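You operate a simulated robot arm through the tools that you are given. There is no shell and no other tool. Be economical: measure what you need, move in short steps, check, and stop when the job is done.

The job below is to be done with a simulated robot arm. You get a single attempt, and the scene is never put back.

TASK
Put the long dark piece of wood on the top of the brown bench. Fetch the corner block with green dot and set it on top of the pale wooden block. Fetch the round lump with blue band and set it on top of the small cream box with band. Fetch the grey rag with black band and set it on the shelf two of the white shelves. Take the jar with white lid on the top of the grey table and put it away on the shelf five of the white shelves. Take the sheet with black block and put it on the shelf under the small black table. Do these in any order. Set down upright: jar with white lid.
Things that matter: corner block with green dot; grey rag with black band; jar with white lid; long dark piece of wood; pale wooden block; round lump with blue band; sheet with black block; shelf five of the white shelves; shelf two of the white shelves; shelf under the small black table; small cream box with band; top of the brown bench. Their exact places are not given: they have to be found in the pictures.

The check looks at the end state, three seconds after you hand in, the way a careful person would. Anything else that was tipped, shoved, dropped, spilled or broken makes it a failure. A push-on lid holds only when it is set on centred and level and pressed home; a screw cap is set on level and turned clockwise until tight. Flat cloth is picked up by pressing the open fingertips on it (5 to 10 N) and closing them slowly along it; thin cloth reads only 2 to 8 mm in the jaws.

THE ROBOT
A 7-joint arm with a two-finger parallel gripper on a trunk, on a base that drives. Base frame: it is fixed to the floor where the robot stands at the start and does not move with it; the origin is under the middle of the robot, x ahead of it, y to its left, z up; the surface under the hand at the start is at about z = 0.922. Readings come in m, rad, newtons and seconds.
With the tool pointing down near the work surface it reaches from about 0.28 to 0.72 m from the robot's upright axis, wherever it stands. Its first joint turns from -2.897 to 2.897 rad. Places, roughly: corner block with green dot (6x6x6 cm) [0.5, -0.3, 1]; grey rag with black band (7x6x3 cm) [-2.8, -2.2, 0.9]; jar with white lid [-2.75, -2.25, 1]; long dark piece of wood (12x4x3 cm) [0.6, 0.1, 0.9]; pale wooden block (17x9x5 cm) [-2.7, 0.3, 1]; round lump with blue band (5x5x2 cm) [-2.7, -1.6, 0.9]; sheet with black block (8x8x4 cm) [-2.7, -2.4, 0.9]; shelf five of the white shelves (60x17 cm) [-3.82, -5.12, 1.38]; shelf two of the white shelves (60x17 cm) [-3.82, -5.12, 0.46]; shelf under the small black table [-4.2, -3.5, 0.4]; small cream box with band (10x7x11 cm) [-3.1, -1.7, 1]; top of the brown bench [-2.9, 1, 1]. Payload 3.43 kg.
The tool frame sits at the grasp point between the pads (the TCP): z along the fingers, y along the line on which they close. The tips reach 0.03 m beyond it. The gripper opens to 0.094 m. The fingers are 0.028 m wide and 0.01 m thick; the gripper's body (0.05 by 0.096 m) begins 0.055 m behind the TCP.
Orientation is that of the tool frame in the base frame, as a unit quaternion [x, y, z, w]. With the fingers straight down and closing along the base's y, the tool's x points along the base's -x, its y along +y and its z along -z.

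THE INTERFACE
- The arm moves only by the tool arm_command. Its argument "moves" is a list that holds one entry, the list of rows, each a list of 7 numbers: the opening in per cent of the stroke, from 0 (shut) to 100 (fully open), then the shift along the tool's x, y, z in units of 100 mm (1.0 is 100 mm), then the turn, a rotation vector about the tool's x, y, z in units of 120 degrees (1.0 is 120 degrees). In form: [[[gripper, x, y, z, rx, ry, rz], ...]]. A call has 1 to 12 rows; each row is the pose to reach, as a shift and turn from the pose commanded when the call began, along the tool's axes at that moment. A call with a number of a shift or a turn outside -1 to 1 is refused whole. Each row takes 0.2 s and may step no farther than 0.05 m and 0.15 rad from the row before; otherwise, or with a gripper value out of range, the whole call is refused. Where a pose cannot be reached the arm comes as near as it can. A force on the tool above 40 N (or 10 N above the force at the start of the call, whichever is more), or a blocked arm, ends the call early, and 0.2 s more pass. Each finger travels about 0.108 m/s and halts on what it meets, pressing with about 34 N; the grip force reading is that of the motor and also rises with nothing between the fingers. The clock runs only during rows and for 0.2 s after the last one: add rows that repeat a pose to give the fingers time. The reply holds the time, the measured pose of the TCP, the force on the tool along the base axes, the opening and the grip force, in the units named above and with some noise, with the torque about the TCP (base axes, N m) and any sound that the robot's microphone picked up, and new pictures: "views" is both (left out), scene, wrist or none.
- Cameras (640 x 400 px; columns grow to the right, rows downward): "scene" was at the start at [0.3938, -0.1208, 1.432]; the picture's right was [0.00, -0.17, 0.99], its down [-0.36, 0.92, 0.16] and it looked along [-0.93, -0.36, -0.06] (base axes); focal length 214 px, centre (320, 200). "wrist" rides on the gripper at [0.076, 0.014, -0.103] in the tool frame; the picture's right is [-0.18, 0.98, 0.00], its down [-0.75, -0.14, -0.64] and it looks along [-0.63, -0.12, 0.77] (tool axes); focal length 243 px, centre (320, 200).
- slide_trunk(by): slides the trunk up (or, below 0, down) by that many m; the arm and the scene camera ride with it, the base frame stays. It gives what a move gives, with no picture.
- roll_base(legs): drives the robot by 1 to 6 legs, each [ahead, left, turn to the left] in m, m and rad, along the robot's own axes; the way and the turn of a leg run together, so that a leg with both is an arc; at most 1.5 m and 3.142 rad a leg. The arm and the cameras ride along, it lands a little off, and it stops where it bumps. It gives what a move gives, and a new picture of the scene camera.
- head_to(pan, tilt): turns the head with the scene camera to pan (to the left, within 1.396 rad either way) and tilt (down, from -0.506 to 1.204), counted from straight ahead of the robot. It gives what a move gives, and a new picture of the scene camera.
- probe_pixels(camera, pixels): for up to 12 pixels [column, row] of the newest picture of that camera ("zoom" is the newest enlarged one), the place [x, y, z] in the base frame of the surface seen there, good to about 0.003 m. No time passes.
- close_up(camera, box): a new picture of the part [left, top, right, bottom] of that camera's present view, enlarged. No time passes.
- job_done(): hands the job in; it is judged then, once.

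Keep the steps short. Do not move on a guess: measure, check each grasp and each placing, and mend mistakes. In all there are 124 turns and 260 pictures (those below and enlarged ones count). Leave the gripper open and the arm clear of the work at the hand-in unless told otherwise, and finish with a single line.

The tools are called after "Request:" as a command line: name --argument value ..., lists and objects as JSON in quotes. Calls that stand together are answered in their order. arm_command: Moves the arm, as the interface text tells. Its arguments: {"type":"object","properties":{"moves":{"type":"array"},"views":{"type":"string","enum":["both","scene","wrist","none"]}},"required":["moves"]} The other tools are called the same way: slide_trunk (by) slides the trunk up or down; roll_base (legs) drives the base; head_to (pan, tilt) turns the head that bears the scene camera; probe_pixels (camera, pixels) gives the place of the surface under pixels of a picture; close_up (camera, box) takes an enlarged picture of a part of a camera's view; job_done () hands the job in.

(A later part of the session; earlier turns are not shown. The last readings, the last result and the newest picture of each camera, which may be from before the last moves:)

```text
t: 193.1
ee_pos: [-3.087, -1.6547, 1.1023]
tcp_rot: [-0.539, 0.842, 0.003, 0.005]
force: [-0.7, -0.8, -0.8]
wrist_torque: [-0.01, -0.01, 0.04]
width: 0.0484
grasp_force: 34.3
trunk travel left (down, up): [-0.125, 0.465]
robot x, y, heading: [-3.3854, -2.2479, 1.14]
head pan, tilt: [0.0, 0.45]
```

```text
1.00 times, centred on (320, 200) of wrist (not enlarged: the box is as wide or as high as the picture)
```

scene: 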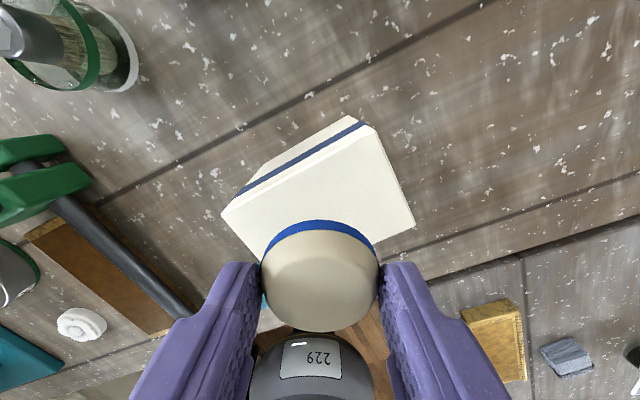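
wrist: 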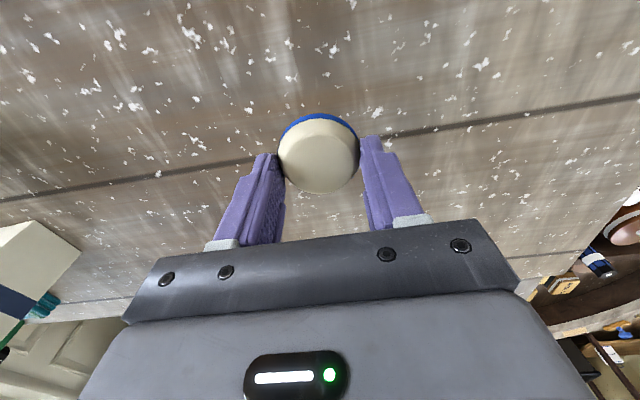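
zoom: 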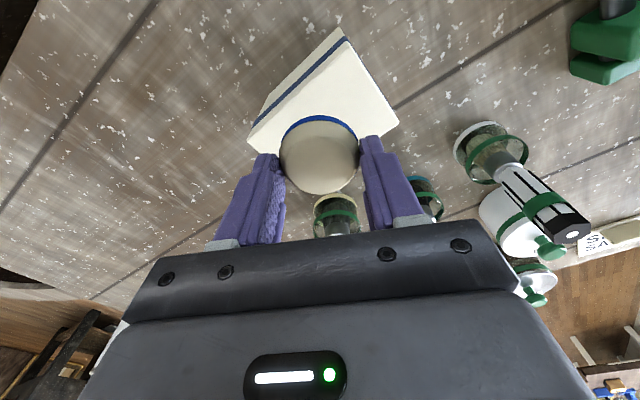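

TCP is over the box centre. I descend 33 mm, then in small steps.

Request:
arm_command --moves '[[[0, 0, 0, 0.25, 0, 0, 0], [0, 0, 0, 0.33, 0, 0, 0], [0, 0, 0, 0.345, 0, 0, 0], [0, 0, 0, 0.355, 0, 0, 0], [0, 0, 0, 0.355, 0, 0, 0]]]' --views "scene"

```text
t: 194.3
ee_pos: [-3.0881, -1.6534, 1.0677]
tcp_rot: [-0.538, 0.843, 0.003, 0.006]
force: [-0.5, 0.5, 5.7]
wrist_torque: [0.0, 0.02, 0.01]
width: 0.0481
grasp_force: 34.6
trunk travel left (down, up): [-0.125, 0.465]
robot x, y, heading: [-3.3852, -2.249, 1.141]
head pan, tilt: [0.0, 0.45]
```

scene: 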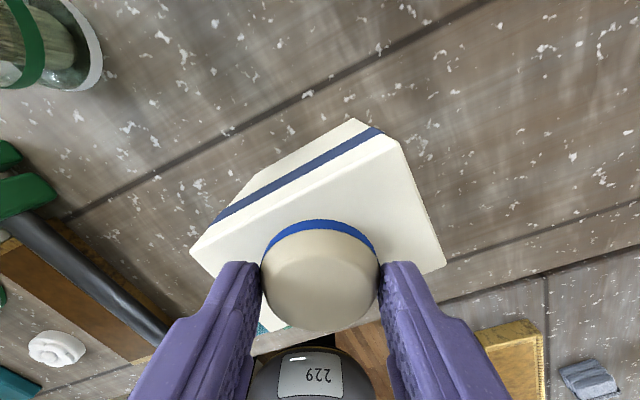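

Contact (5.7 N). I open and lift.

Request:
arm_command --moves '[[[60, 0, 0, 0, 0, 0, 0], [100, 0, 0, 0, 0, 0, 0], [100, 0, 0, 0, 0, 0, 0], [100, 0, 0, -0.3, 0, 0, 0], [100, 0, 0, -0.7, 0, 0, 0], [100, 0, 0, -1, 0, 0, 0]]]' --views "scene"

```text
t: 195.7
ee_pos: [-3.0865, -1.6545, 1.1669]
tcp_rot: [-0.539, 0.842, 0.003, 0.006]
force: [0.0, 0.2, -0.2]
wrist_torque: [0.0, -0.02, -0.01]
width: 0.0939
grasp_force: 0.0
trunk travel left (down, up): [-0.125, 0.465]
robot x, y, heading: [-3.384, -2.2472, 1.137]
head pan, tilt: [0.0, 0.45]
```

scene: 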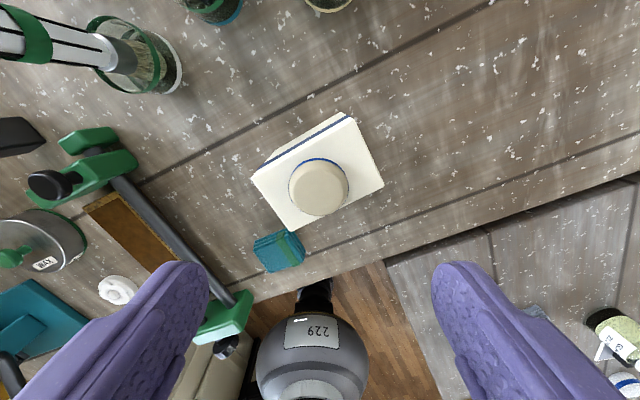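

Lump sits on the box. Next the rag at (-2.83,-2.15): raise, retract, turn right about 0.96 rad.

Request:
slide_trunk --by 0.13

Request:
arm_command --moves '[[[100, 0.4, 0.1, 0, 0, 0, 0], [100, 0.8, 0.2, 0, 0, 0, 0], [100, 1, 0.27, 0, 0, 0, 0]]]' --views "none"

Request:
roll_base --legs '[[0, 0, -0.96]]'

Request:
head_to --pan 0 --tilt 0.0

```text
t: 197.3
ee_pos: [-3.0872, -1.6532, 1.2953]
tcp_rot: [-0.538, 0.843, 0.003, 0.005]
force: [-0.1, -0.9, -0.4]
wrist_torque: [0.01, 0.01, 0.02]
width: 0.094
grasp_force: 0.1
trunk travel left (down, up): [-0.255, 0.335]
robot x, y, heading: [-3.3853, -2.2447, 1.135]
head pan, tilt: [0.0, 0.45]
```

```text
t: 198.1
ee_pos: [-3.1542, -1.7336, 1.2952]
tcp_rot: [-0.539, 0.842, 0.003, 0.006]
force: [-0.3, -0.4, -0.7]
wrist_torque: [-0.01, 0.0, 0.0]
width: 0.0937
grasp_force: 0.1
trunk travel left (down, up): [-0.255, 0.335]
robot x, y, heading: [-3.3825, -2.2515, 1.14]
head pan, tilt: [0.0, 0.45]
```

```text
t: 200.9
ee_pos: [-2.833, -2.1407, 1.295]
tcp_rot: [-0.091, 0.996, 0.0, 0.005]
force: [-0.1, -0.3, 0.2]
wrist_torque: [0.0, -0.01, 0.01]
width: 0.094
grasp_force: 0.0
trunk travel left (down, up): [-0.255, 0.335]
robot x, y, heading: [-3.3818, -2.2464, 0.182]
head pan, tilt: [0.0, 0.45]
```

scene: 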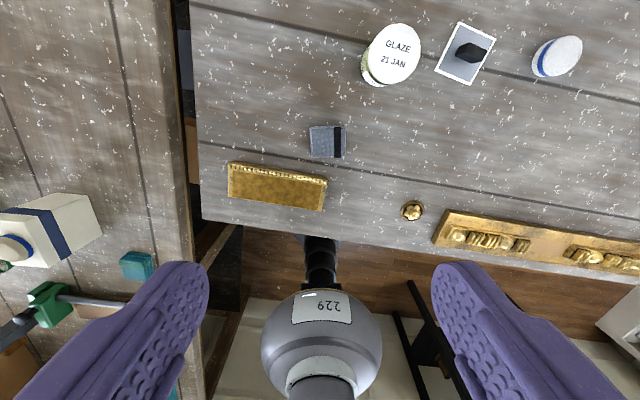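

```text
t: 201.8
ee_pos: [-2.8342, -2.1415, 1.2947]
tcp_rot: [-0.091, 0.996, 0.001, 0.006]
force: [-0.4, 0.0, -0.4]
wrist_torque: [0.03, -0.01, 0.01]
width: 0.094
grasp_force: 0.0
trunk travel left (down, up): [-0.255, 0.335]
robot x, y, heading: [-3.3848, -2.2453, 0.18]
head pan, tilt: [0.0, 0.0]
```

scene: 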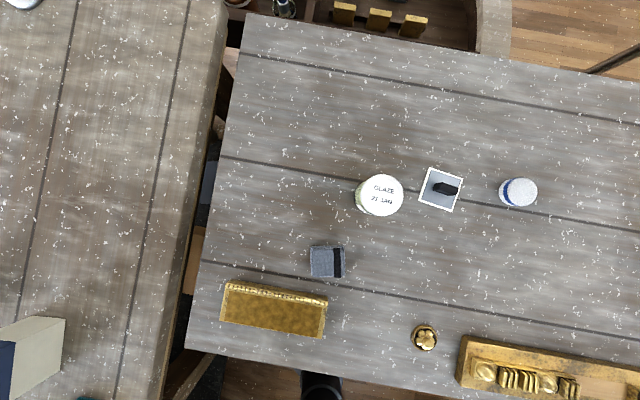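

All three items are visible. I zoom on the rag and the sheet and probe them.

Request:
close_up --camera "scene" --box '[270, 140, 570, 330]'

Request:
probe_pixels --camera "zoom" --pixels '[[90, 228], [155, 228], [95, 285], [158, 285], [120, 258], [145, 258], [232, 115], [375, 100], [366, 62], [400, 78], [390, 145], [310, 130]]'

```text
2.11 times, centred on (420, 235) of scene
```

zoom: 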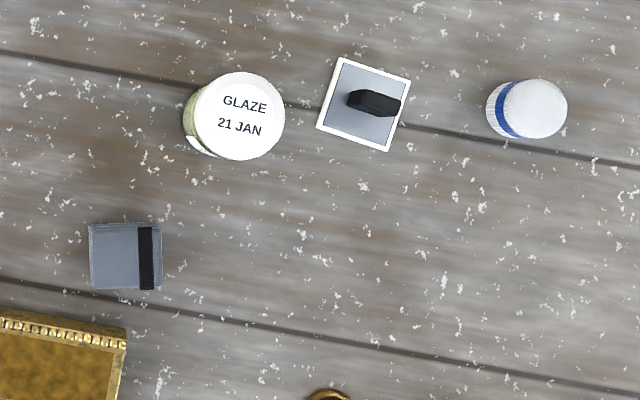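

```text
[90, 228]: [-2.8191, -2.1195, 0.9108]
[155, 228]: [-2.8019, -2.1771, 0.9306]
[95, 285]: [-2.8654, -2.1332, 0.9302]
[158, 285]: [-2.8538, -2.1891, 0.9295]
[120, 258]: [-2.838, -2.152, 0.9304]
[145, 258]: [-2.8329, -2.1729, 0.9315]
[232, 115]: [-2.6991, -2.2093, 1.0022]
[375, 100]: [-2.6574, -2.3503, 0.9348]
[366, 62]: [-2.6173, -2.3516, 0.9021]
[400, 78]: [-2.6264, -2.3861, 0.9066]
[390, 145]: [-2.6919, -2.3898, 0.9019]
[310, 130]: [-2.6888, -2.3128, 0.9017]
```

Rag bundle: centre (-2.835,-2.156), 6.5 cm wide along the closing axis, top 0.930, table 0.902. I centre over it and lower.

Request:
arm_command --moves '[[[100, 0.036, -0.14, 0, 0, 0, 0], [100, 0.036, -0.14, 0.3, 0, 0, 0], [100, 0.036, -0.14, 0.6, 0, 0, 0]]]' --views "none"

Request:
slide_trunk --by -0.25

Request:
head_to --pan 0 --tilt 0.5

Request:
probe_pixels --camera "scene" --pixels '[[320, 250]]'

```text
t: 202.6
ee_pos: [-2.8328, -2.1549, 1.235]
tcp_rot: [-0.091, 0.996, 0.001, 0.006]
force: [-0.1, 0.3, -0.2]
wrist_torque: [-0.01, -0.01, -0.01]
width: 0.0941
grasp_force: 0.1
trunk travel left (down, up): [-0.255, 0.335]
robot x, y, heading: [-3.3875, -2.2451, 0.18]
head pan, tilt: [0.0, 0.0]
```

```text
t: 205.2
ee_pos: [-2.8341, -2.154, 0.9852]
tcp_rot: [-0.09, 0.996, 0.0, 0.006]
force: [0.7, 0.4, 0.4]
wrist_torque: [-0.01, -0.01, 0.0]
width: 0.0941
grasp_force: 0.0
trunk travel left (down, up): [-0.005, 0.585]
robot x, y, heading: [-3.3886, -2.2432, 0.185]
head pan, tilt: [0.0, 0.0]
```

```text
t: 206.1
ee_pos: [-2.834, -2.1549, 0.9841]
tcp_rot: [-0.091, 0.996, 0.001, 0.007]
force: [-0.2, 0.3, 0.2]
wrist_torque: [0.0, -0.01, 0.03]
width: 0.0941
grasp_force: 0.1
trunk travel left (down, up): [-0.005, 0.585]
robot x, y, heading: [-3.3829, -2.2447, 0.183]
head pan, tilt: [0.0, 0.499]
```

scene: 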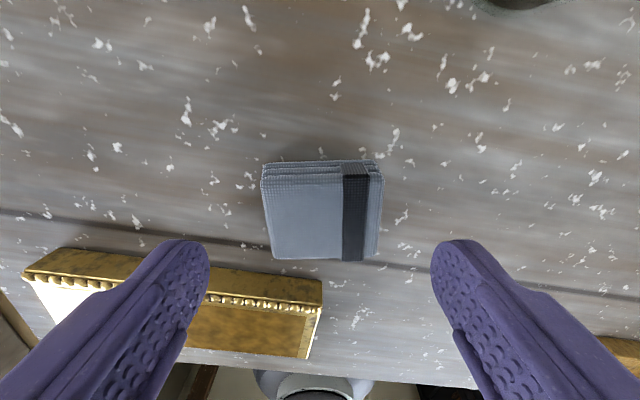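

```text
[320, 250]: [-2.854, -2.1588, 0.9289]
```

Request:
probe_pixels --camera "scene" --pixels '[[318, 285], [220, 268], [130, 257], [40, 265], [318, 310], [320, 165], [262, 200], [382, 200], [270, 255], [375, 255]]'

```text
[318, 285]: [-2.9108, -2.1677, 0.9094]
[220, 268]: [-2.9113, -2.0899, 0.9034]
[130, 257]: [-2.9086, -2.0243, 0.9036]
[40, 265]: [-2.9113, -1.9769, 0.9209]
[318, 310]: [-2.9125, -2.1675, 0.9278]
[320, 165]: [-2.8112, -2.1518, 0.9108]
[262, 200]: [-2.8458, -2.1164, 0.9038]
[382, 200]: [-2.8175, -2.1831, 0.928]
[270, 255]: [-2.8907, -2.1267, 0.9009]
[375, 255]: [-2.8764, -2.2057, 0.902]
```

Clear of the gold bar. I descend 47 mm, close slowly and lift.

Request:
arm_command --moves '[[[100, 0, 0, 0.25, 0, 0, 0], [100, 0, 0, 0.475, 0, 0, 0], [100, 0, 0, 0.475, 0, 0, 0], [75, 0, 0, 0.475, 0, 0, 0], [60, 0, 0, 0.475, 0, 0, 0], [30, 0, 0, 0.475, 0, 0, 0], [0, 0, 0, 0.475, 0, 0, 0], [0, 0, 0, 0.475, 0, 0, 0], [0, 0, 0, 0.1, 0, 0, 0], [0, 0, 0, -0.4, 0, 0, 0]]]' --views "both"

```text
t: 208.3
ee_pos: [-2.8348, -2.155, 1.0259]
tcp_rot: [-0.091, 0.996, 0.001, 0.005]
force: [-0.5, -0.4, -1.0]
wrist_torque: [-0.02, 0.02, 0.02]
width: 0.0671
grasp_force: 33.9
trunk travel left (down, up): [-0.005, 0.585]
robot x, y, heading: [-3.3841, -2.2491, 0.18]
head pan, tilt: [0.0, 0.499]
```

scene: 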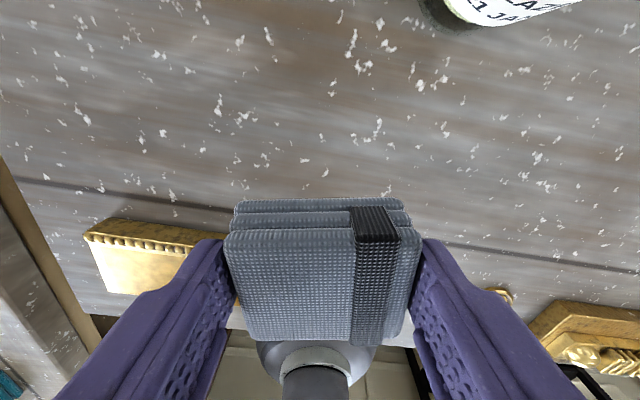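
wrist: 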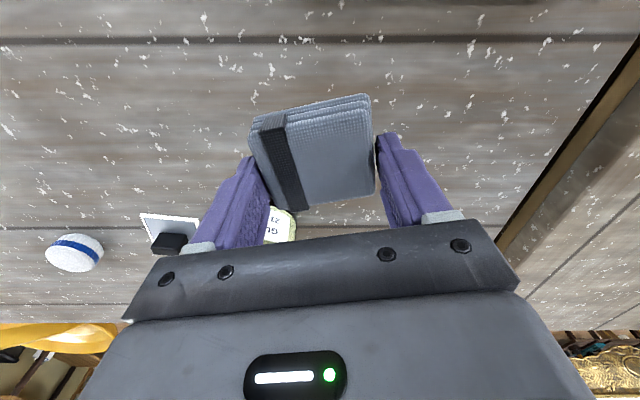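

Rag held (67 mm). I raise the trunk, retract, turn to face south and drive to the white shelves.

Request:
slide_trunk --by 0.33

Request:
arm_command --moves '[[[0, 0.4, 0, 0, 0, 0, 0], [0, 0.8, 0, 0, 0, 0, 0], [0, 1, 0, 0, 0, 0, 0], [0, 1, 0, 0, 0, -0.07, 0], [0, 1, 0, 0, 0, -0.14, 0], [0, 1, 0, 0, 0, -0.21, 0], [0, 1, 0, 0, 0, -0.28, 0], [0, 1, 0, 0, 0, -0.35, 0]]]' --views "none"

Request:
roll_base --legs '[[0, 0, -1.75], [1.0, -0.13, 0], [0.85, 0, 0]]'

Request:
head_to --pan 0 --tilt -0.1

```text
t: 211.6
ee_pos: [-2.8322, -2.1549, 1.3567]
tcp_rot: [-0.09, 0.996, 0.0, 0.005]
force: [0.0, -0.5, 0.6]
wrist_torque: [0.0, -0.01, -0.01]
width: 0.0668
grasp_force: 34.0
trunk travel left (down, up): [-0.335, 0.255]
robot x, y, heading: [-3.3884, -2.2442, 0.179]
head pan, tilt: [0.0, 0.499]
```

```text
t: 213.4
ee_pos: [-2.9329, -2.1733, 1.355]
tcp_rot: [-0.084, 0.927, 0.033, 0.363]
force: [0.5, 0.5, 0.1]
wrist_torque: [-0.01, 0.02, -0.02]
width: 0.0668
grasp_force: 33.9
trunk travel left (down, up): [-0.335, 0.255]
robot x, y, heading: [-3.3894, -2.2445, 0.18]
head pan, tilt: [0.0, 0.499]
```

```text
t: 226.9
ee_pos: [-3.4873, -4.554, 1.3564]
tcp_rot: [0.65, 0.667, -0.254, 0.261]
force: [-0.5, -0.3, -0.6]
wrist_torque: [0.02, 0.03, -0.01]
width: 0.0667
grasp_force: 34.4
trunk travel left (down, up): [-0.335, 0.255]
robot x, y, heading: [-3.4885, -4.0936, -1.543]
head pan, tilt: [0.0, 0.499]
```

scene: 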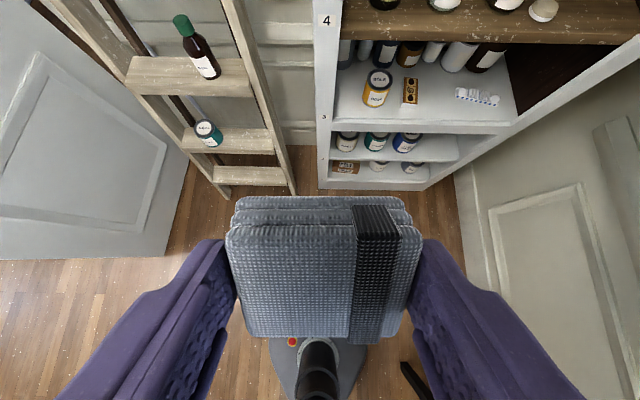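

```text
t: 227.9
ee_pos: [-3.4878, -4.5554, 1.3551]
tcp_rot: [0.65, 0.667, -0.254, 0.262]
force: [-0.6, 0.6, -0.6]
wrist_torque: [0.03, -0.02, -0.02]
width: 0.0666
grasp_force: 34.1
trunk travel left (down, up): [-0.335, 0.255]
robot x, y, heading: [-3.4897, -4.0949, -1.548]
head pan, tilt: [0.0, -0.099]
```

scene: 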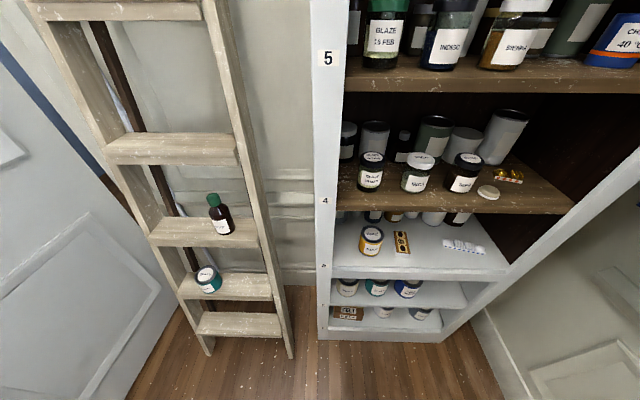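

Shelf 2 is the second from the bottom, with free space on its right. I move right, lower the trunk and the arm in front of the shelves, then look.

Request:
roll_base --legs '[[0, -0.33, -0.023]]'

Request:
slide_trunk --by -0.33

Request:
arm_command --moves '[[[0, 0.3, 0, 0.33, 0, 0, 0], [0, 0.6, 0, 0.66, 0, 0, 0], [0, 0.9, 0, 1.0, 0, 0, 0]]]' --views "none"

Request:
arm_command --moves '[[[0, 0.3, 0, 0.33, 0, 0, 0], [0, 0.6, 0, 0.66, 0, 0, 0], [0, 0.9, 0, 1.0, 0, 0, 0]]]' --views "none"

Request:
arm_command --moves '[[[0, 0.3, 0, 0.33, 0, 0, 0], [0, 0.6, 0, 0.66, 0, 0, 0], [0, 0.9, 0, 1.0, 0, 0, 0]]]' --views "both"

```text
t: 230.0
ee_pos: [-3.779, -4.5722, 1.3553]
tcp_rot: [0.68, 0.637, -0.265, 0.249]
force: [-0.8, -0.4, 0.4]
wrist_torque: [0.03, 0.03, -0.02]
width: 0.0667
grasp_force: 33.7
trunk travel left (down, up): [-0.335, 0.255]
robot x, y, heading: [-3.7409, -4.1195, -1.639]
head pan, tilt: [0.0, -0.099]
stopped in leg 1: the robot was blocked; the commanded pose is now the measured one
```

scene: 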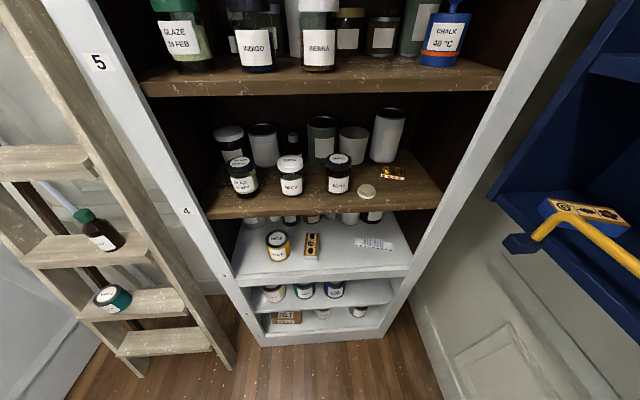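

```text
t: 233.3
ee_pos: [-3.778, -4.5717, 1.025]
tcp_rot: [0.68, 0.637, -0.265, 0.248]
force: [0.4, -0.9, -0.1]
wrist_torque: [-0.01, -0.04, 0.0]
width: 0.0667
grasp_force: 34.0
trunk travel left (down, up): [-0.005, 0.585]
robot x, y, heading: [-3.739, -4.1136, -1.636]
head pan, tilt: [0.0, -0.099]
```

```text
t: 234.1
ee_pos: [-3.7764, -4.5701, 0.99]
tcp_rot: [0.68, 0.638, -0.262, 0.248]
force: [-0.6, 0.5, -0.5]
wrist_torque: [0.01, 0.0, -0.02]
width: 0.0667
grasp_force: 34.6
out of reach, approached as far as the arm can: row 1, 2, 3
trunk travel left (down, up): [-0.005, 0.585]
robot x, y, heading: [-3.7384, -4.1123, -1.637]
head pan, tilt: [0.0, -0.099]
```

```text
t: 234.9
ee_pos: [-3.7765, -4.5717, 0.9895]
tcp_rot: [0.68, 0.637, -0.263, 0.249]
force: [1.0, -0.5, -0.6]
wrist_torque: [0.0, 0.0, -0.01]
width: 0.0666
grasp_force: 34.0
out of reach, approached as far as the arm can: row 1, 2, 3
trunk travel left (down, up): [-0.005, 0.585]
robot x, y, heading: [-3.7371, -4.1118, -1.639]
head pan, tilt: [0.0, -0.099]
```

```text
t: 235.7
ee_pos: [-3.7759, -4.5712, 0.9899]
tcp_rot: [0.68, 0.637, -0.263, 0.249]
force: [0.2, 0.8, -0.2]
wrist_torque: [0.01, 0.0, -0.01]
width: 0.0666
grasp_force: 33.8
out of reach, approached as far as the arm can: row 1, 2, 3
trunk travel left (down, up): [-0.005, 0.585]
robot x, y, heading: [-3.738, -4.1134, -1.639]
head pan, tilt: [0.0, -0.099]
```

scene: 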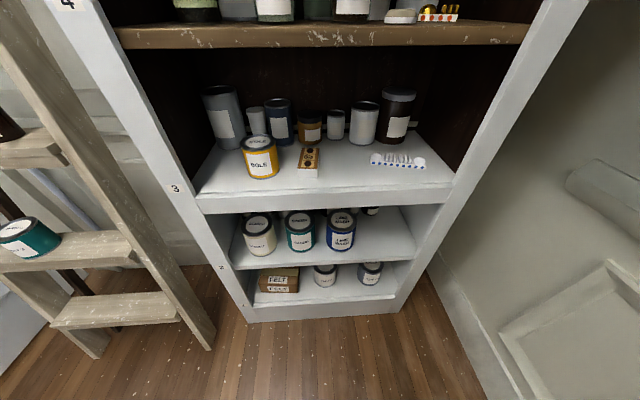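
wrist: 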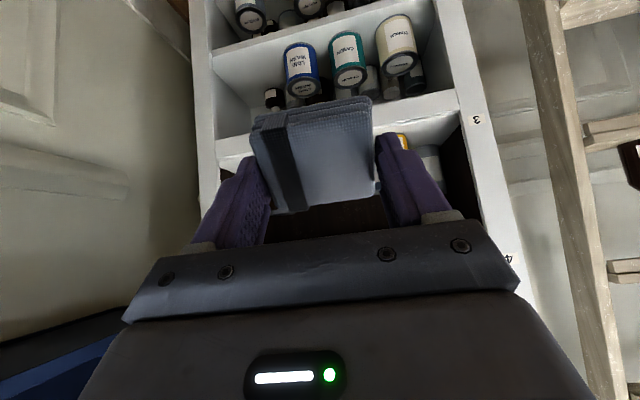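

The arm is folded too tightly to go lower here. I reach forward 0.2 m first (shelf face is still 0.25 m away), then go down.

Request:
arm_command --moves '[[[0, -0.37, 0, 0.33, 0, 0, 0], [0, -0.74, 0, 0.67, 0, 0, 0], [0, -0.9, 0, 0.8, 0, 0, 0]]]' --views "none"

Request:
arm_command --moves '[[[0, -0.3, 0, 0.27, 0, 0, 0], [0, -0.37, 0, 0.7, 0, 0, 0], [0, -0.07, 0, 1.0, 0, 0, 0]]]' --views "none"

Request:
arm_command --moves '[[[0, 0.3, 0, 0.33, 0, 0, 0], [0, 0.6, 0, 0.66, 0, 0, 0], [0, 0.9, 0, 1.0, 0, 0, 0]]]' --views "none"

Request:
arm_command --moves '[[[0, 0.3, 0, 0.33, 0, 0, 0], [0, 0.6, 0, 0.66, 0, 0, 0], [0, 0.9, 0, 1.0, 0, 0, 0]]]' --views "both"

```text
refused: row 2 steps farther than a row can; nothing moved
```

```text
t: 236.5
ee_pos: [-3.7771, -4.6428, 0.9238]
tcp_rot: [0.68, 0.638, -0.265, 0.248]
force: [-0.7, 0.3, -0.5]
wrist_torque: [0.01, 0.01, 0.0]
width: 0.067
grasp_force: 34.1
trunk travel left (down, up): [-0.005, 0.585]
robot x, y, heading: [-3.7389, -4.1169, -1.632]
head pan, tilt: [0.0, -0.099]
```

```text
t: 237.3
ee_pos: [-3.777, -4.6433, 0.7894]
tcp_rot: [0.679, 0.637, -0.265, 0.25]
force: [0.4, 0.3, -1.1]
wrist_torque: [0.02, 0.02, 0.02]
width: 0.067
grasp_force: 33.9
trunk travel left (down, up): [-0.005, 0.585]
robot x, y, heading: [-3.7355, -4.1123, -1.635]
head pan, tilt: [0.0, -0.099]
```

```text
t: 238.1
ee_pos: [-3.7775, -4.6448, 0.6551]
tcp_rot: [0.679, 0.637, -0.266, 0.249]
force: [0.3, -0.1, -0.4]
wrist_torque: [0.0, -0.04, -0.01]
width: 0.0667
grasp_force: 34.5
trunk travel left (down, up): [-0.005, 0.585]
robot x, y, heading: [-3.7404, -4.1125, -1.633]
head pan, tilt: [0.0, -0.099]
```

scene: 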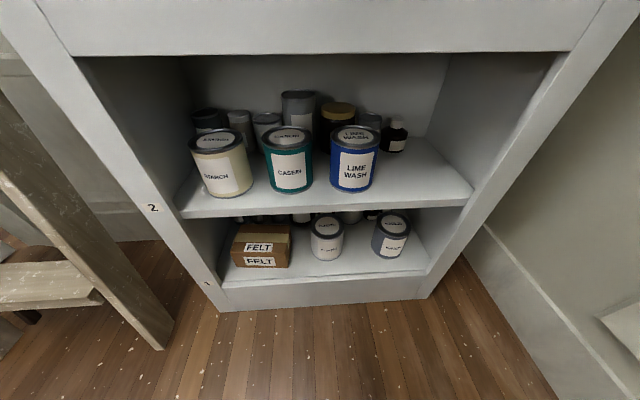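
wrist: 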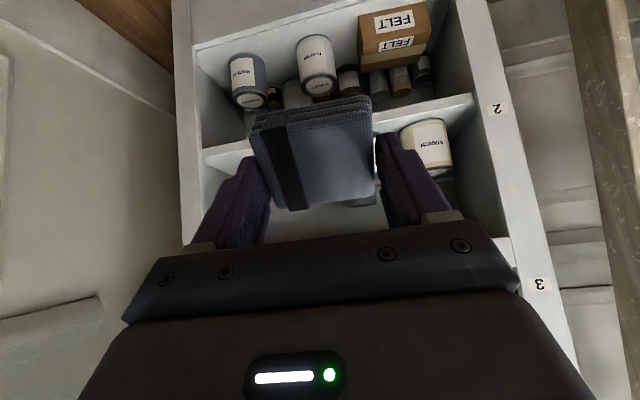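

Works. Shelf 2 (tag at (153,208)) is free at its right (about col 420). I probe it.

Request:
probe_pixels --camera "scene" --pixels '[[425, 190], [400, 185], [440, 170], [465, 195], [420, 205], [420, 212], [372, 178], [395, 140], [400, 155], [430, 110], [455, 40], [340, 45]]'

Request:
close_up --camera "scene" --box '[320, 80, 520, 240]'

```text
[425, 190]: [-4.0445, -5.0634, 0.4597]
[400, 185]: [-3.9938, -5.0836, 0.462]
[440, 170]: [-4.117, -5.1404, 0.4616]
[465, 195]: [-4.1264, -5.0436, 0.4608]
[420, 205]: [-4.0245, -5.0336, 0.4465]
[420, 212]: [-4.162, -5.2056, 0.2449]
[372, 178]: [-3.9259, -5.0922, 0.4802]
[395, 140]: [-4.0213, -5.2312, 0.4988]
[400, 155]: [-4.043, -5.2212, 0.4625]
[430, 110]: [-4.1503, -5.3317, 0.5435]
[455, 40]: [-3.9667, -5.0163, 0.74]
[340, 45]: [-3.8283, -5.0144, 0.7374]
```

```text
2.50 times, centred on (420, 160) of scene
```

zoom: 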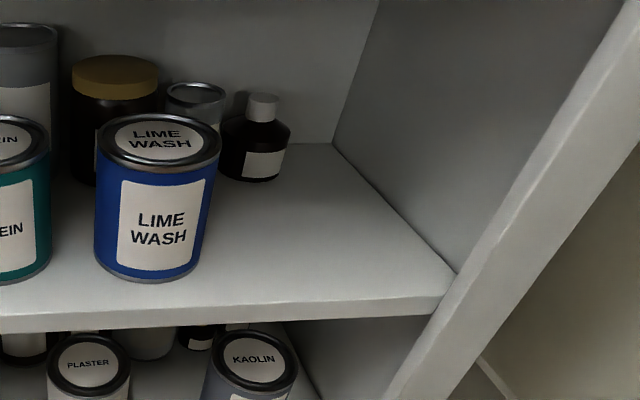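

Shelf 2: top z 0.461, front edge y -5.035, free spot about (-4.045,-5.115). I lower 8 cm, then roll sideways and part of the way forward.

Request:
arm_command --moves '[[[0, 0.27, 0, 0.3, 0, 0, 0], [0, 0.53, 0, 0.59, 0, 0, 0], [0, 0.53, 0, 0.59, 0, 0, 0]]]' --views "none"

Request:
roll_base --legs '[[0.15, 0, 0], [0, 0, 0.064], [0, -0.28, 0]]'

Request:
head_to --pan 0 --tilt 0.1

```text
t: 238.9
ee_pos: [-3.7799, -4.6462, 0.5761]
tcp_rot: [0.68, 0.637, -0.265, 0.248]
force: [0.3, -0.9, 0.4]
wrist_torque: [0.01, 0.02, 0.0]
width: 0.0665
grasp_force: 33.8
trunk travel left (down, up): [-0.005, 0.585]
robot x, y, heading: [-3.7386, -4.1142, -1.632]
head pan, tilt: [0.0, -0.099]
```

```text
t: 242.2
ee_pos: [-4.0306, -4.7962, 0.5765]
tcp_rot: [0.657, 0.66, -0.256, 0.258]
force: [0.0, 0.1, -1.0]
wrist_torque: [-0.01, -0.01, 0.02]
width: 0.0665
grasp_force: 34.3
trunk travel left (down, up): [-0.005, 0.585]
robot x, y, heading: [-4.0258, -4.2665, -1.571]
head pan, tilt: [0.0, -0.099]
```

scene: 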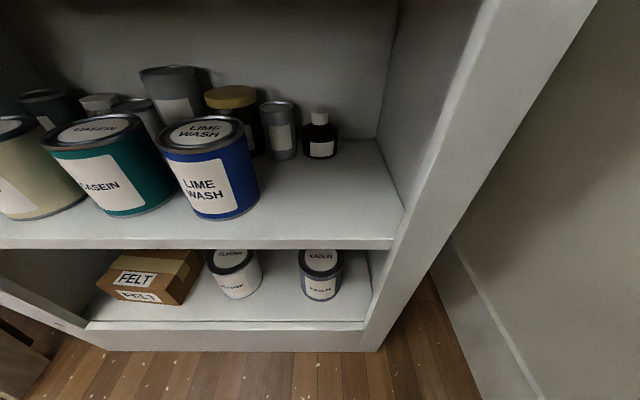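

```text
t: 243.0
ee_pos: [-4.0308, -4.7963, 0.575]
tcp_rot: [0.658, 0.66, -0.256, 0.258]
force: [0.0, -0.3, 0.4]
wrist_torque: [-0.03, -0.01, -0.01]
width: 0.0666
grasp_force: 34.1
trunk travel left (down, up): [-0.005, 0.585]
robot x, y, heading: [-4.0255, -4.2639, -1.569]
head pan, tilt: [0.0, 0.099]
```

scene: 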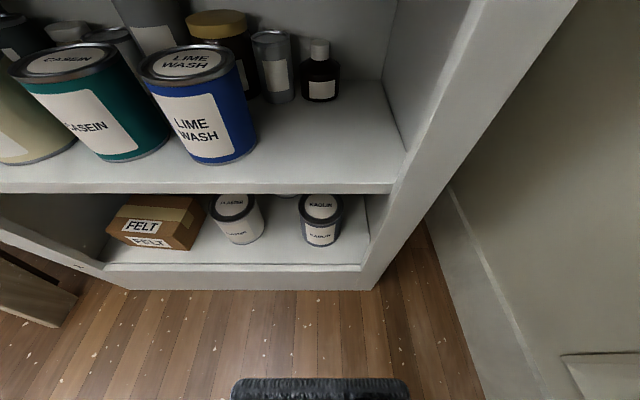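

Request:
probe_pixels --camera "scene" --pixels '[[252, 130], [240, 150], [400, 150], [385, 100], [320, 95], [320, 180], [300, 130], [380, 180], [272, 80]]'

```text
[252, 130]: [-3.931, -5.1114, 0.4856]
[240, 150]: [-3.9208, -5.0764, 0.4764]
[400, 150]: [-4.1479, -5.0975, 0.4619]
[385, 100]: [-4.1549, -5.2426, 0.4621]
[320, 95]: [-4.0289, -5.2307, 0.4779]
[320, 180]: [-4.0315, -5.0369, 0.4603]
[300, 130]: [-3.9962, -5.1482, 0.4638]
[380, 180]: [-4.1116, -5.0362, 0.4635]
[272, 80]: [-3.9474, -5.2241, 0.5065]
```

Request:
arm_command --moves '[[[0, 0, -0.1, 0, 0, 0, 0], [0, 0, -0.1, 0, 0, 0, 0]]]' --views "none"

Request:
roll_base --legs '[[0.3, 0, 0]]'

Request:
head_to --pan 0 --tilt 0.45

```text
t: 243.6
ee_pos: [-4.0404, -4.7967, 0.5763]
tcp_rot: [0.657, 0.66, -0.256, 0.258]
force: [-0.2, 0.5, 0.2]
wrist_torque: [0.0, 0.0, 0.01]
width: 0.0666
grasp_force: 33.4
trunk travel left (down, up): [-0.005, 0.585]
robot x, y, heading: [-4.0252, -4.2604, -1.57]
head pan, tilt: [0.0, 0.099]
```

```text
t: 245.2
ee_pos: [-4.0379, -4.9861, 0.5724]
tcp_rot: [0.66, 0.662, -0.249, 0.253]
force: [0.5, -0.8, -0.4]
wrist_torque: [-0.02, -0.03, -0.03]
width: 0.0667
grasp_force: 33.7
trunk travel left (down, up): [-0.005, 0.585]
robot x, y, heading: [-4.0253, -4.4587, -1.566]
head pan, tilt: [0.0, 0.099]
stopped in leg 1: the force on the tool passed its limit at 108 N (the readings are from after the stop); the commanded pose is now the measured one
```

scene: 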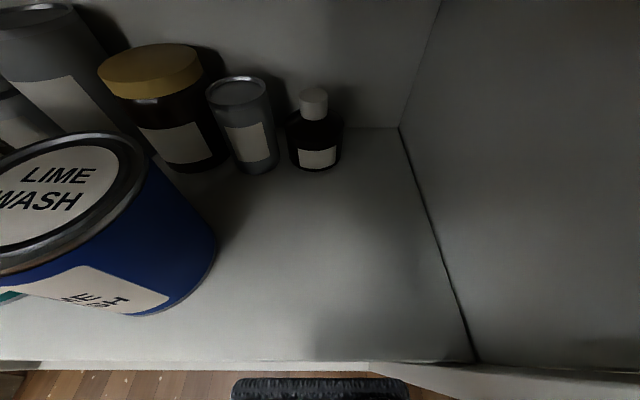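

```text
t: 246.0
ee_pos: [-4.0376, -4.9868, 0.5719]
tcp_rot: [0.659, 0.662, -0.25, 0.254]
force: [-0.2, -0.1, -0.3]
wrist_torque: [-0.03, -0.02, -0.01]
width: 0.0667
grasp_force: 33.5
trunk travel left (down, up): [-0.005, 0.585]
robot x, y, heading: [-4.0264, -4.4587, -1.568]
head pan, tilt: [0.0, 0.45]
```

scene: 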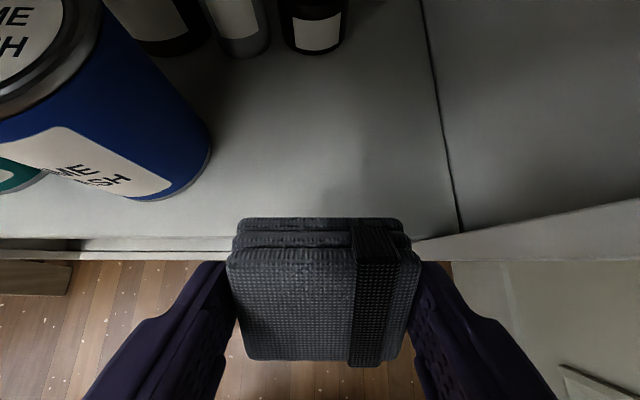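

A contact stopped it (108 N). I look through the wrist camera and probe to find out what touched.

Request:
close_up --camera "wrist" --box '[0, 0, 640, 400]'

Request:
probe_pixels --camera "scene" --pixels '[[320, 225], [320, 300], [200, 243], [550, 230], [320, 350], [240, 270], [600, 215]]'

Request:
head_to --pan 0 --tilt -0.5

```text
1.00 times, centred on (320, 200) of wrist (not enlarged: the box is as wide or as high as the picture)
```

zoom: 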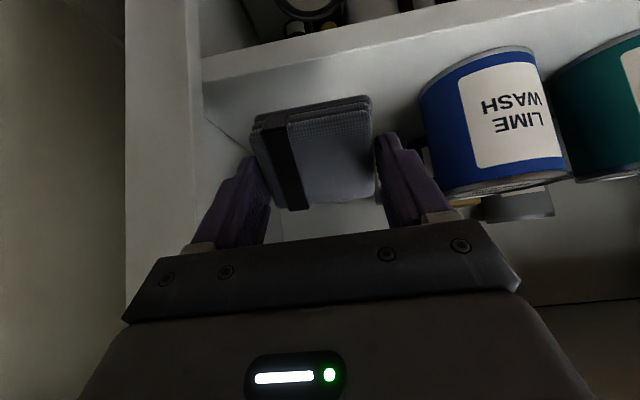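

```text
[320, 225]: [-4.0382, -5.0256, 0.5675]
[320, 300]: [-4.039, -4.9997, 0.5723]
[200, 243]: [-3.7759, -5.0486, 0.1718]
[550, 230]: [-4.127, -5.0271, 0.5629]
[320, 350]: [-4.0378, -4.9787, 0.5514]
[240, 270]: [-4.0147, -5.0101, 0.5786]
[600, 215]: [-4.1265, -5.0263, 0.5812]
```

```text
t: 247.2
ee_pos: [-4.0362, -4.9765, 0.5552]
tcp_rot: [0.666, 0.668, -0.232, 0.237]
force: [1.3, 20.3, -147.6]
wrist_torque: [1.94, 0.39, -0.56]
width: 0.0668
grasp_force: 33.9
trunk travel left (down, up): [-0.005, 0.585]
robot x, y, heading: [-4.0238, -4.4609, -1.566]
head pan, tilt: [0.0, -0.499]
```

scene: 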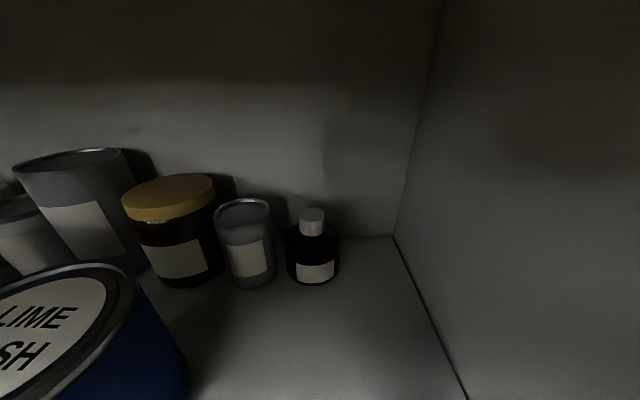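

The head-camera housing itself is touching the board of shelf 3. I back the base off at once.

Request:
roll_base --legs '[[-0.25, 0, 0]]'

Request:
head_to --pan 0 --tilt -0.2

```text
t: 249.0
ee_pos: [-4.0533, -4.7524, 0.5722]
tcp_rot: [0.623, 0.697, -0.236, 0.267]
force: [-0.9, 1.1, 0.6]
wrist_torque: [0.03, -0.11, 0.03]
width: 0.0667
grasp_force: 34.7
trunk travel left (down, up): [-0.005, 0.585]
robot x, y, heading: [-4.0967, -4.2243, -1.456]
head pan, tilt: [0.0, -0.499]
```

scene: 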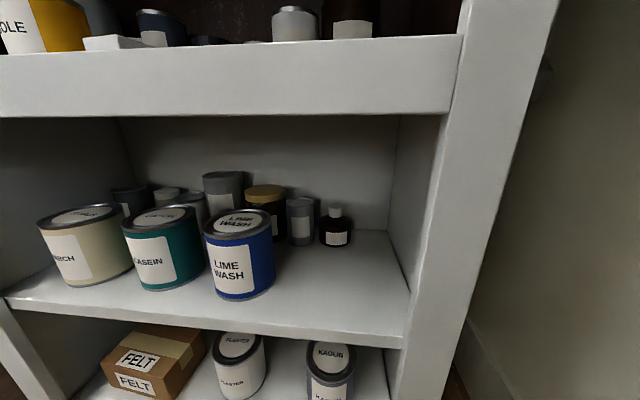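

```text
t: 249.8
ee_pos: [-4.0525, -4.7513, 0.5736]
tcp_rot: [0.623, 0.697, -0.237, 0.267]
force: [-0.1, 0.0, -0.2]
wrist_torque: [0.02, -0.02, 0.02]
width: 0.0668
grasp_force: 33.8
trunk travel left (down, up): [-0.005, 0.585]
robot x, y, heading: [-4.1002, -4.2238, -1.459]
head pan, tilt: [0.0, -0.201]
```

scene: 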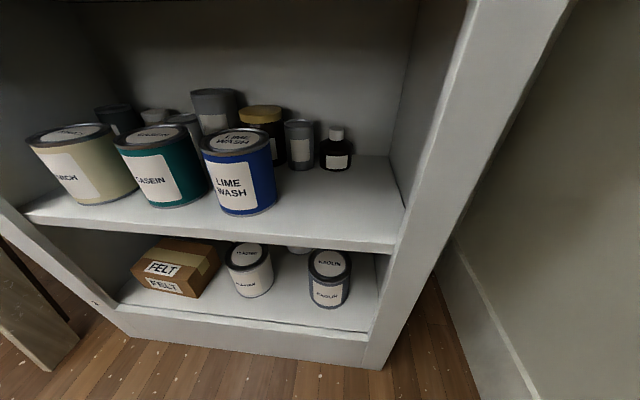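

Nothing was disturbed. The head housing protrudes forward at pan 0, so I pan it to the right side, straighten the base, and check before going in.

Request:
head_to --pan -1.39 --tilt 0.0

Request:
roll_base --legs '[[0, 0, -0.112], [0.12, 0.07, 0]]'

Request:
close_up --camera "wrist" --box '[0, 0, 640, 400]'

```text
t: 251.4
ee_pos: [-4.0525, -4.7501, 0.5744]
tcp_rot: [0.622, 0.696, -0.238, 0.267]
force: [0.1, -0.7, -0.5]
wrist_torque: [0.0, 0.03, 0.01]
width: 0.0666
grasp_force: 34.1
trunk travel left (down, up): [-0.005, 0.585]
robot x, y, heading: [-4.0958, -4.2281, -1.452]
head pan, tilt: [-1.389, 0.0]
```

scene: 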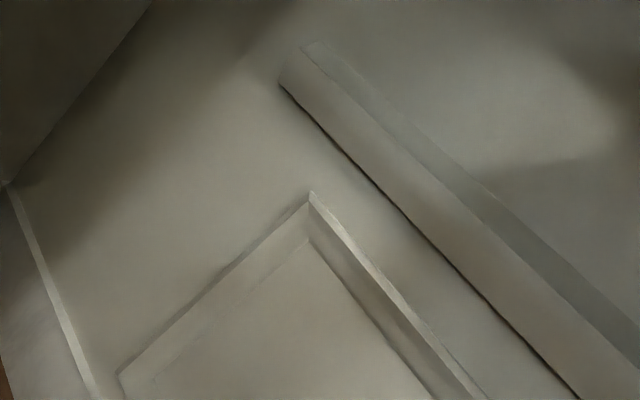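

```text
t: 252.1
ee_pos: [-4.0565, -4.7496, 0.5733]
tcp_rot: [0.624, 0.694, -0.237, 0.268]
force: [0.3, -0.1, -0.4]
wrist_torque: [0.02, 0.05, 0.02]
width: 0.0669
grasp_force: 34.0
trunk travel left (down, up): [-0.005, 0.585]
robot x, y, heading: [-4.0971, -4.227, -1.466]
head pan, tilt: [-1.389, 0.0]
stopped in leg 1: the robot was blocked; the commanded pose is now the measured one
```

scene: 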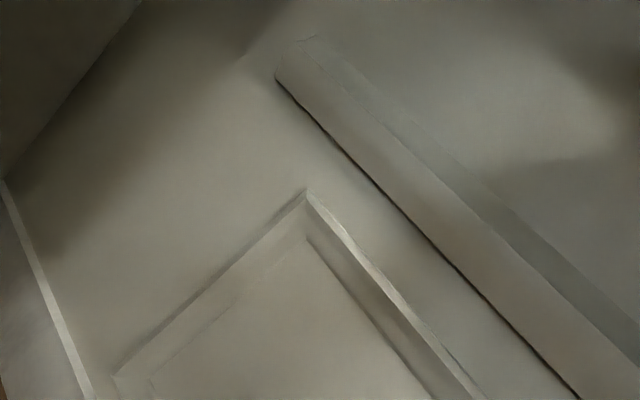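

```text
1.00 times, centred on (320, 200) of wrist (not enlarged: the box is as wide or as high as the picture)
```

zoom: 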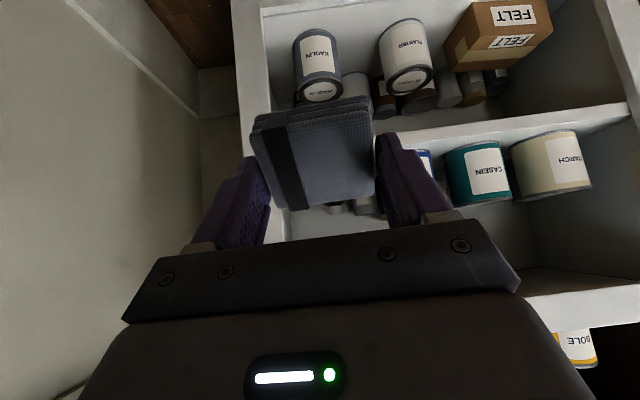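

The base rear is against the black table. I go forward first, then straighten.

Request:
roll_base --legs '[[0.12, 0, 0], [0, 0, -0.105]]'

```text
t: 253.9
ee_pos: [-4.0974, -4.8747, 0.5728]
tcp_rot: [0.66, 0.661, -0.251, 0.254]
force: [0.0, 0.3, 0.5]
wrist_torque: [0.01, 0.0, 0.01]
width: 0.0668
grasp_force: 34.1
trunk travel left (down, up): [-0.005, 0.585]
robot x, y, heading: [-4.0828, -4.3509, -1.572]
head pan, tilt: [-1.389, 0.0]
```

scene: 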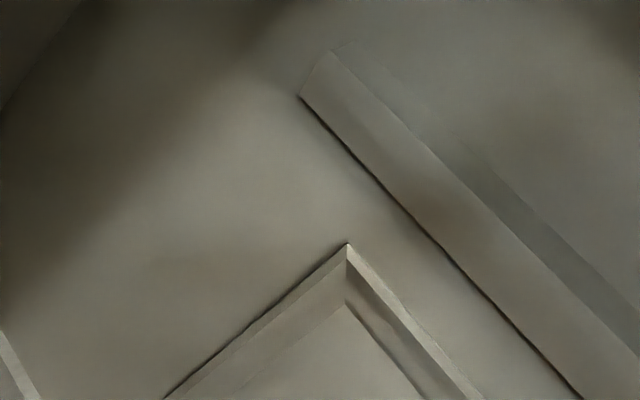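

Request:
roll_base --legs '[[0, 0.055, 0]]'

Request:
roll_base --legs '[[0.195, 0, 0]]'

Request:
close_up --camera "wrist" --box '[0, 0, 640, 400]'

```text
t: 254.8
ee_pos: [-4.0438, -4.8744, 0.5742]
tcp_rot: [0.66, 0.661, -0.25, 0.254]
force: [0.0, 0.5, -0.2]
wrist_torque: [0.0, 0.0, -0.04]
width: 0.0666
grasp_force: 33.7
trunk travel left (down, up): [-0.005, 0.585]
robot x, y, heading: [-4.0344, -4.3495, -1.574]
head pan, tilt: [-1.389, 0.0]
```

scene: 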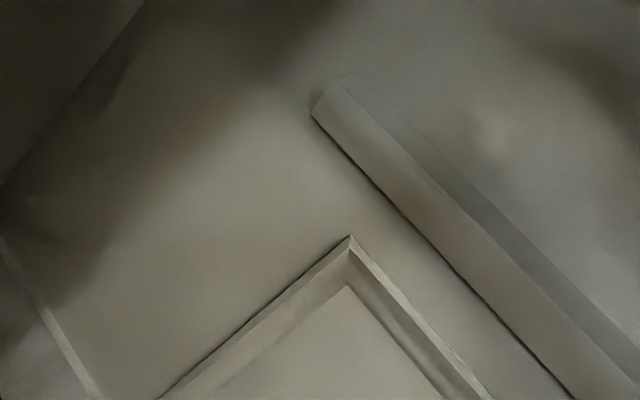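

```text
t: 256.1
ee_pos: [-4.0412, -4.9851, 0.5651]
tcp_rot: [0.667, 0.664, -0.237, 0.242]
force: [0.3, -0.1, -1.8]
wrist_torque: [-0.05, -0.06, 0.02]
width: 0.0665
grasp_force: 34.2
trunk travel left (down, up): [-0.005, 0.585]
robot x, y, heading: [-4.0285, -4.4764, -1.569]
head pan, tilt: [-1.389, 0.0]
stopped in leg 1: the force on the tool passed its limit at 157 N (the readings are from after the stop); the commanded pose is now the measured one
```

scene: 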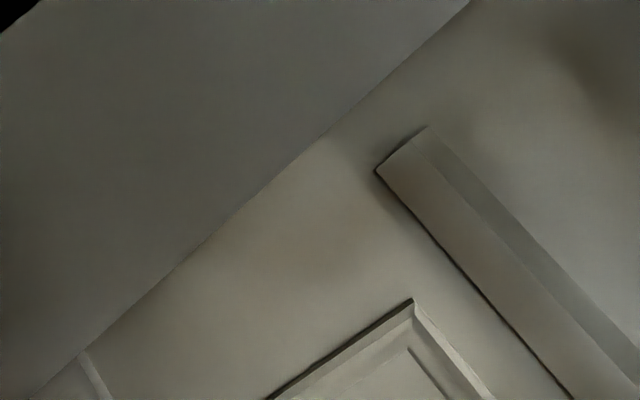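

```text
1.00 times, centred on (320, 200) of wrist (not enlarged: the box is as wide or as high as the picture)
```

zoom: 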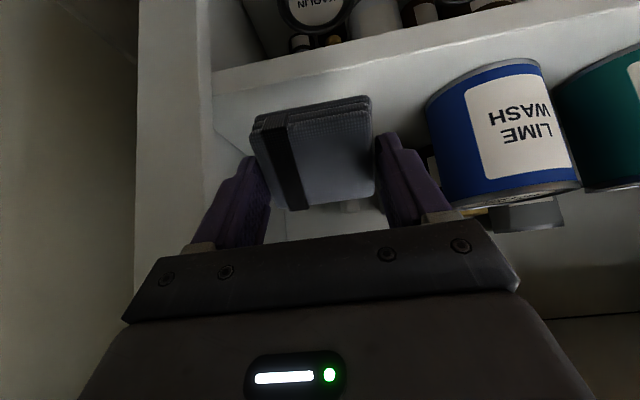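

The head's neck is fixed about 13 cm in front of the hand, so it hits the board above at this pitch. I back off and turn the hand half round about its own axis, which puts the head behind/below outside the shelf.

Request:
roll_base --legs '[[-0.15, 0, 0]]'

Request:
arm_command --moves '[[[0, 0, 0, 0, 0, 0, 0.07], [0, 0, 0, 0, 0, 0, 0.14], [0, 0, 0, 0, 0, 0, 0.21], [0, 0, 0, 0, 0, 0, 0.28], [0, 0, 0, 0, 0, 0, 0.35], [0, 0, 0, 0, 0, 0, 0.42], [0, 0, 0, 0, 0, 0, 0.49], [0, 0, 0, 0, 0, 0, 0.56], [0, 0, 0, 0, 0, 0, 0.63], [0, 0, 0, 0, 0, 0, 0.7], [0, 0, 0, 0, 0, 0, 0.75]]]' --views "wrist"

```text
t: 257.5
ee_pos: [-4.0433, -4.8338, 0.5645]
tcp_rot: [0.665, 0.665, -0.238, 0.243]
force: [-0.3, 0.2, -0.5]
wrist_torque: [-0.03, -0.02, -0.01]
width: 0.0665
grasp_force: 33.8
trunk travel left (down, up): [-0.005, 0.585]
robot x, y, heading: [-4.0322, -4.3264, -1.571]
head pan, tilt: [-1.389, 0.0]
```

scene: 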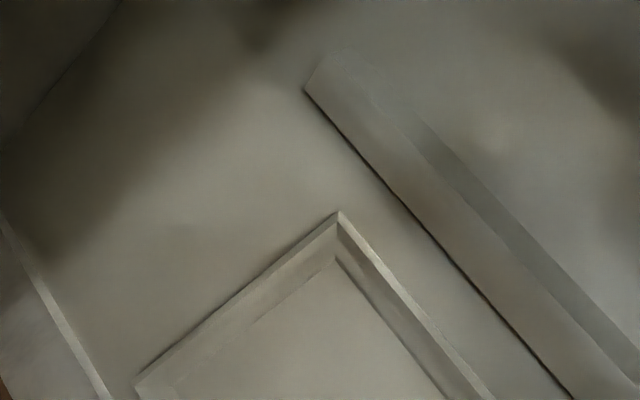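

```text
t: 259.9
ee_pos: [-4.042, -4.835, 0.5652]
tcp_rot: [0.94, -0.003, 0.004, 0.34]
force: [0.2, -0.4, 0.3]
wrist_torque: [0.01, -0.03, 0.0]
width: 0.0667
grasp_force: 34.4
trunk travel left (down, up): [-0.005, 0.585]
robot x, y, heading: [-4.0337, -4.3225, -1.566]
head pan, tilt: [-1.389, 0.0]
```

wrist: 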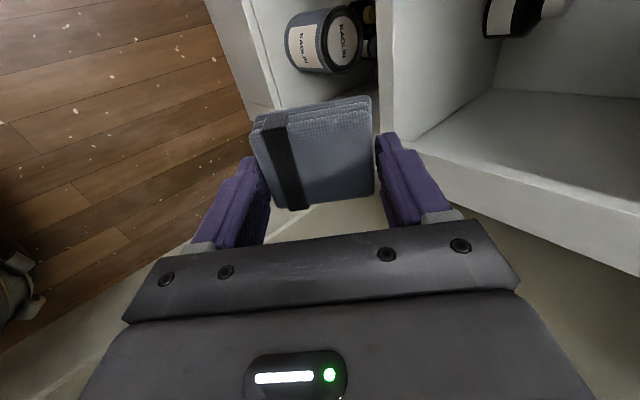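

Request:
arm_command --moves '[[[0, 0, 0, 0, 0, 0, 0.07], [0, 0, 0, 0, 0, 0, 0.14], [0, 0, 0, 0, 0, 0, 0.21], [0, 0, 0, 0, 0, 0, 0.28], [0, 0, 0, 0, 0, 0, 0.35], [0, 0, 0, 0, 0, 0, 0.42], [0, 0, 0, 0, 0, 0, 0.49], [0, 0, 0, 0, 0, 0, 0.56], [0, 0, 0, 0, 0, 0, 0.63], [0, 0, 0, 0, 0, 0, 0.7], [0, 0, 0, 0, 0, 0, 0.75]]]' --views "wrist"

```text
t: 262.3
ee_pos: [-4.0434, -4.8355, 0.5639]
tcp_rot: [-0.664, 0.666, -0.244, -0.237]
force: [0.5, 0.7, -1.1]
wrist_torque: [-0.01, -0.01, 0.0]
width: 0.0663
grasp_force: 33.9
trunk travel left (down, up): [-0.005, 0.585]
robot x, y, heading: [-4.032, -4.3295, -1.566]
head pan, tilt: [-1.389, 0.0]
```

wrist: 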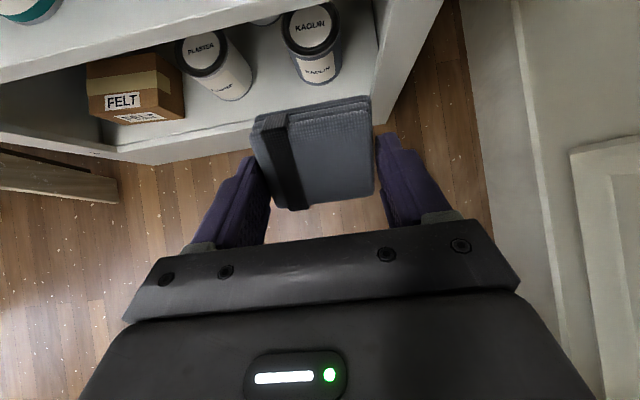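

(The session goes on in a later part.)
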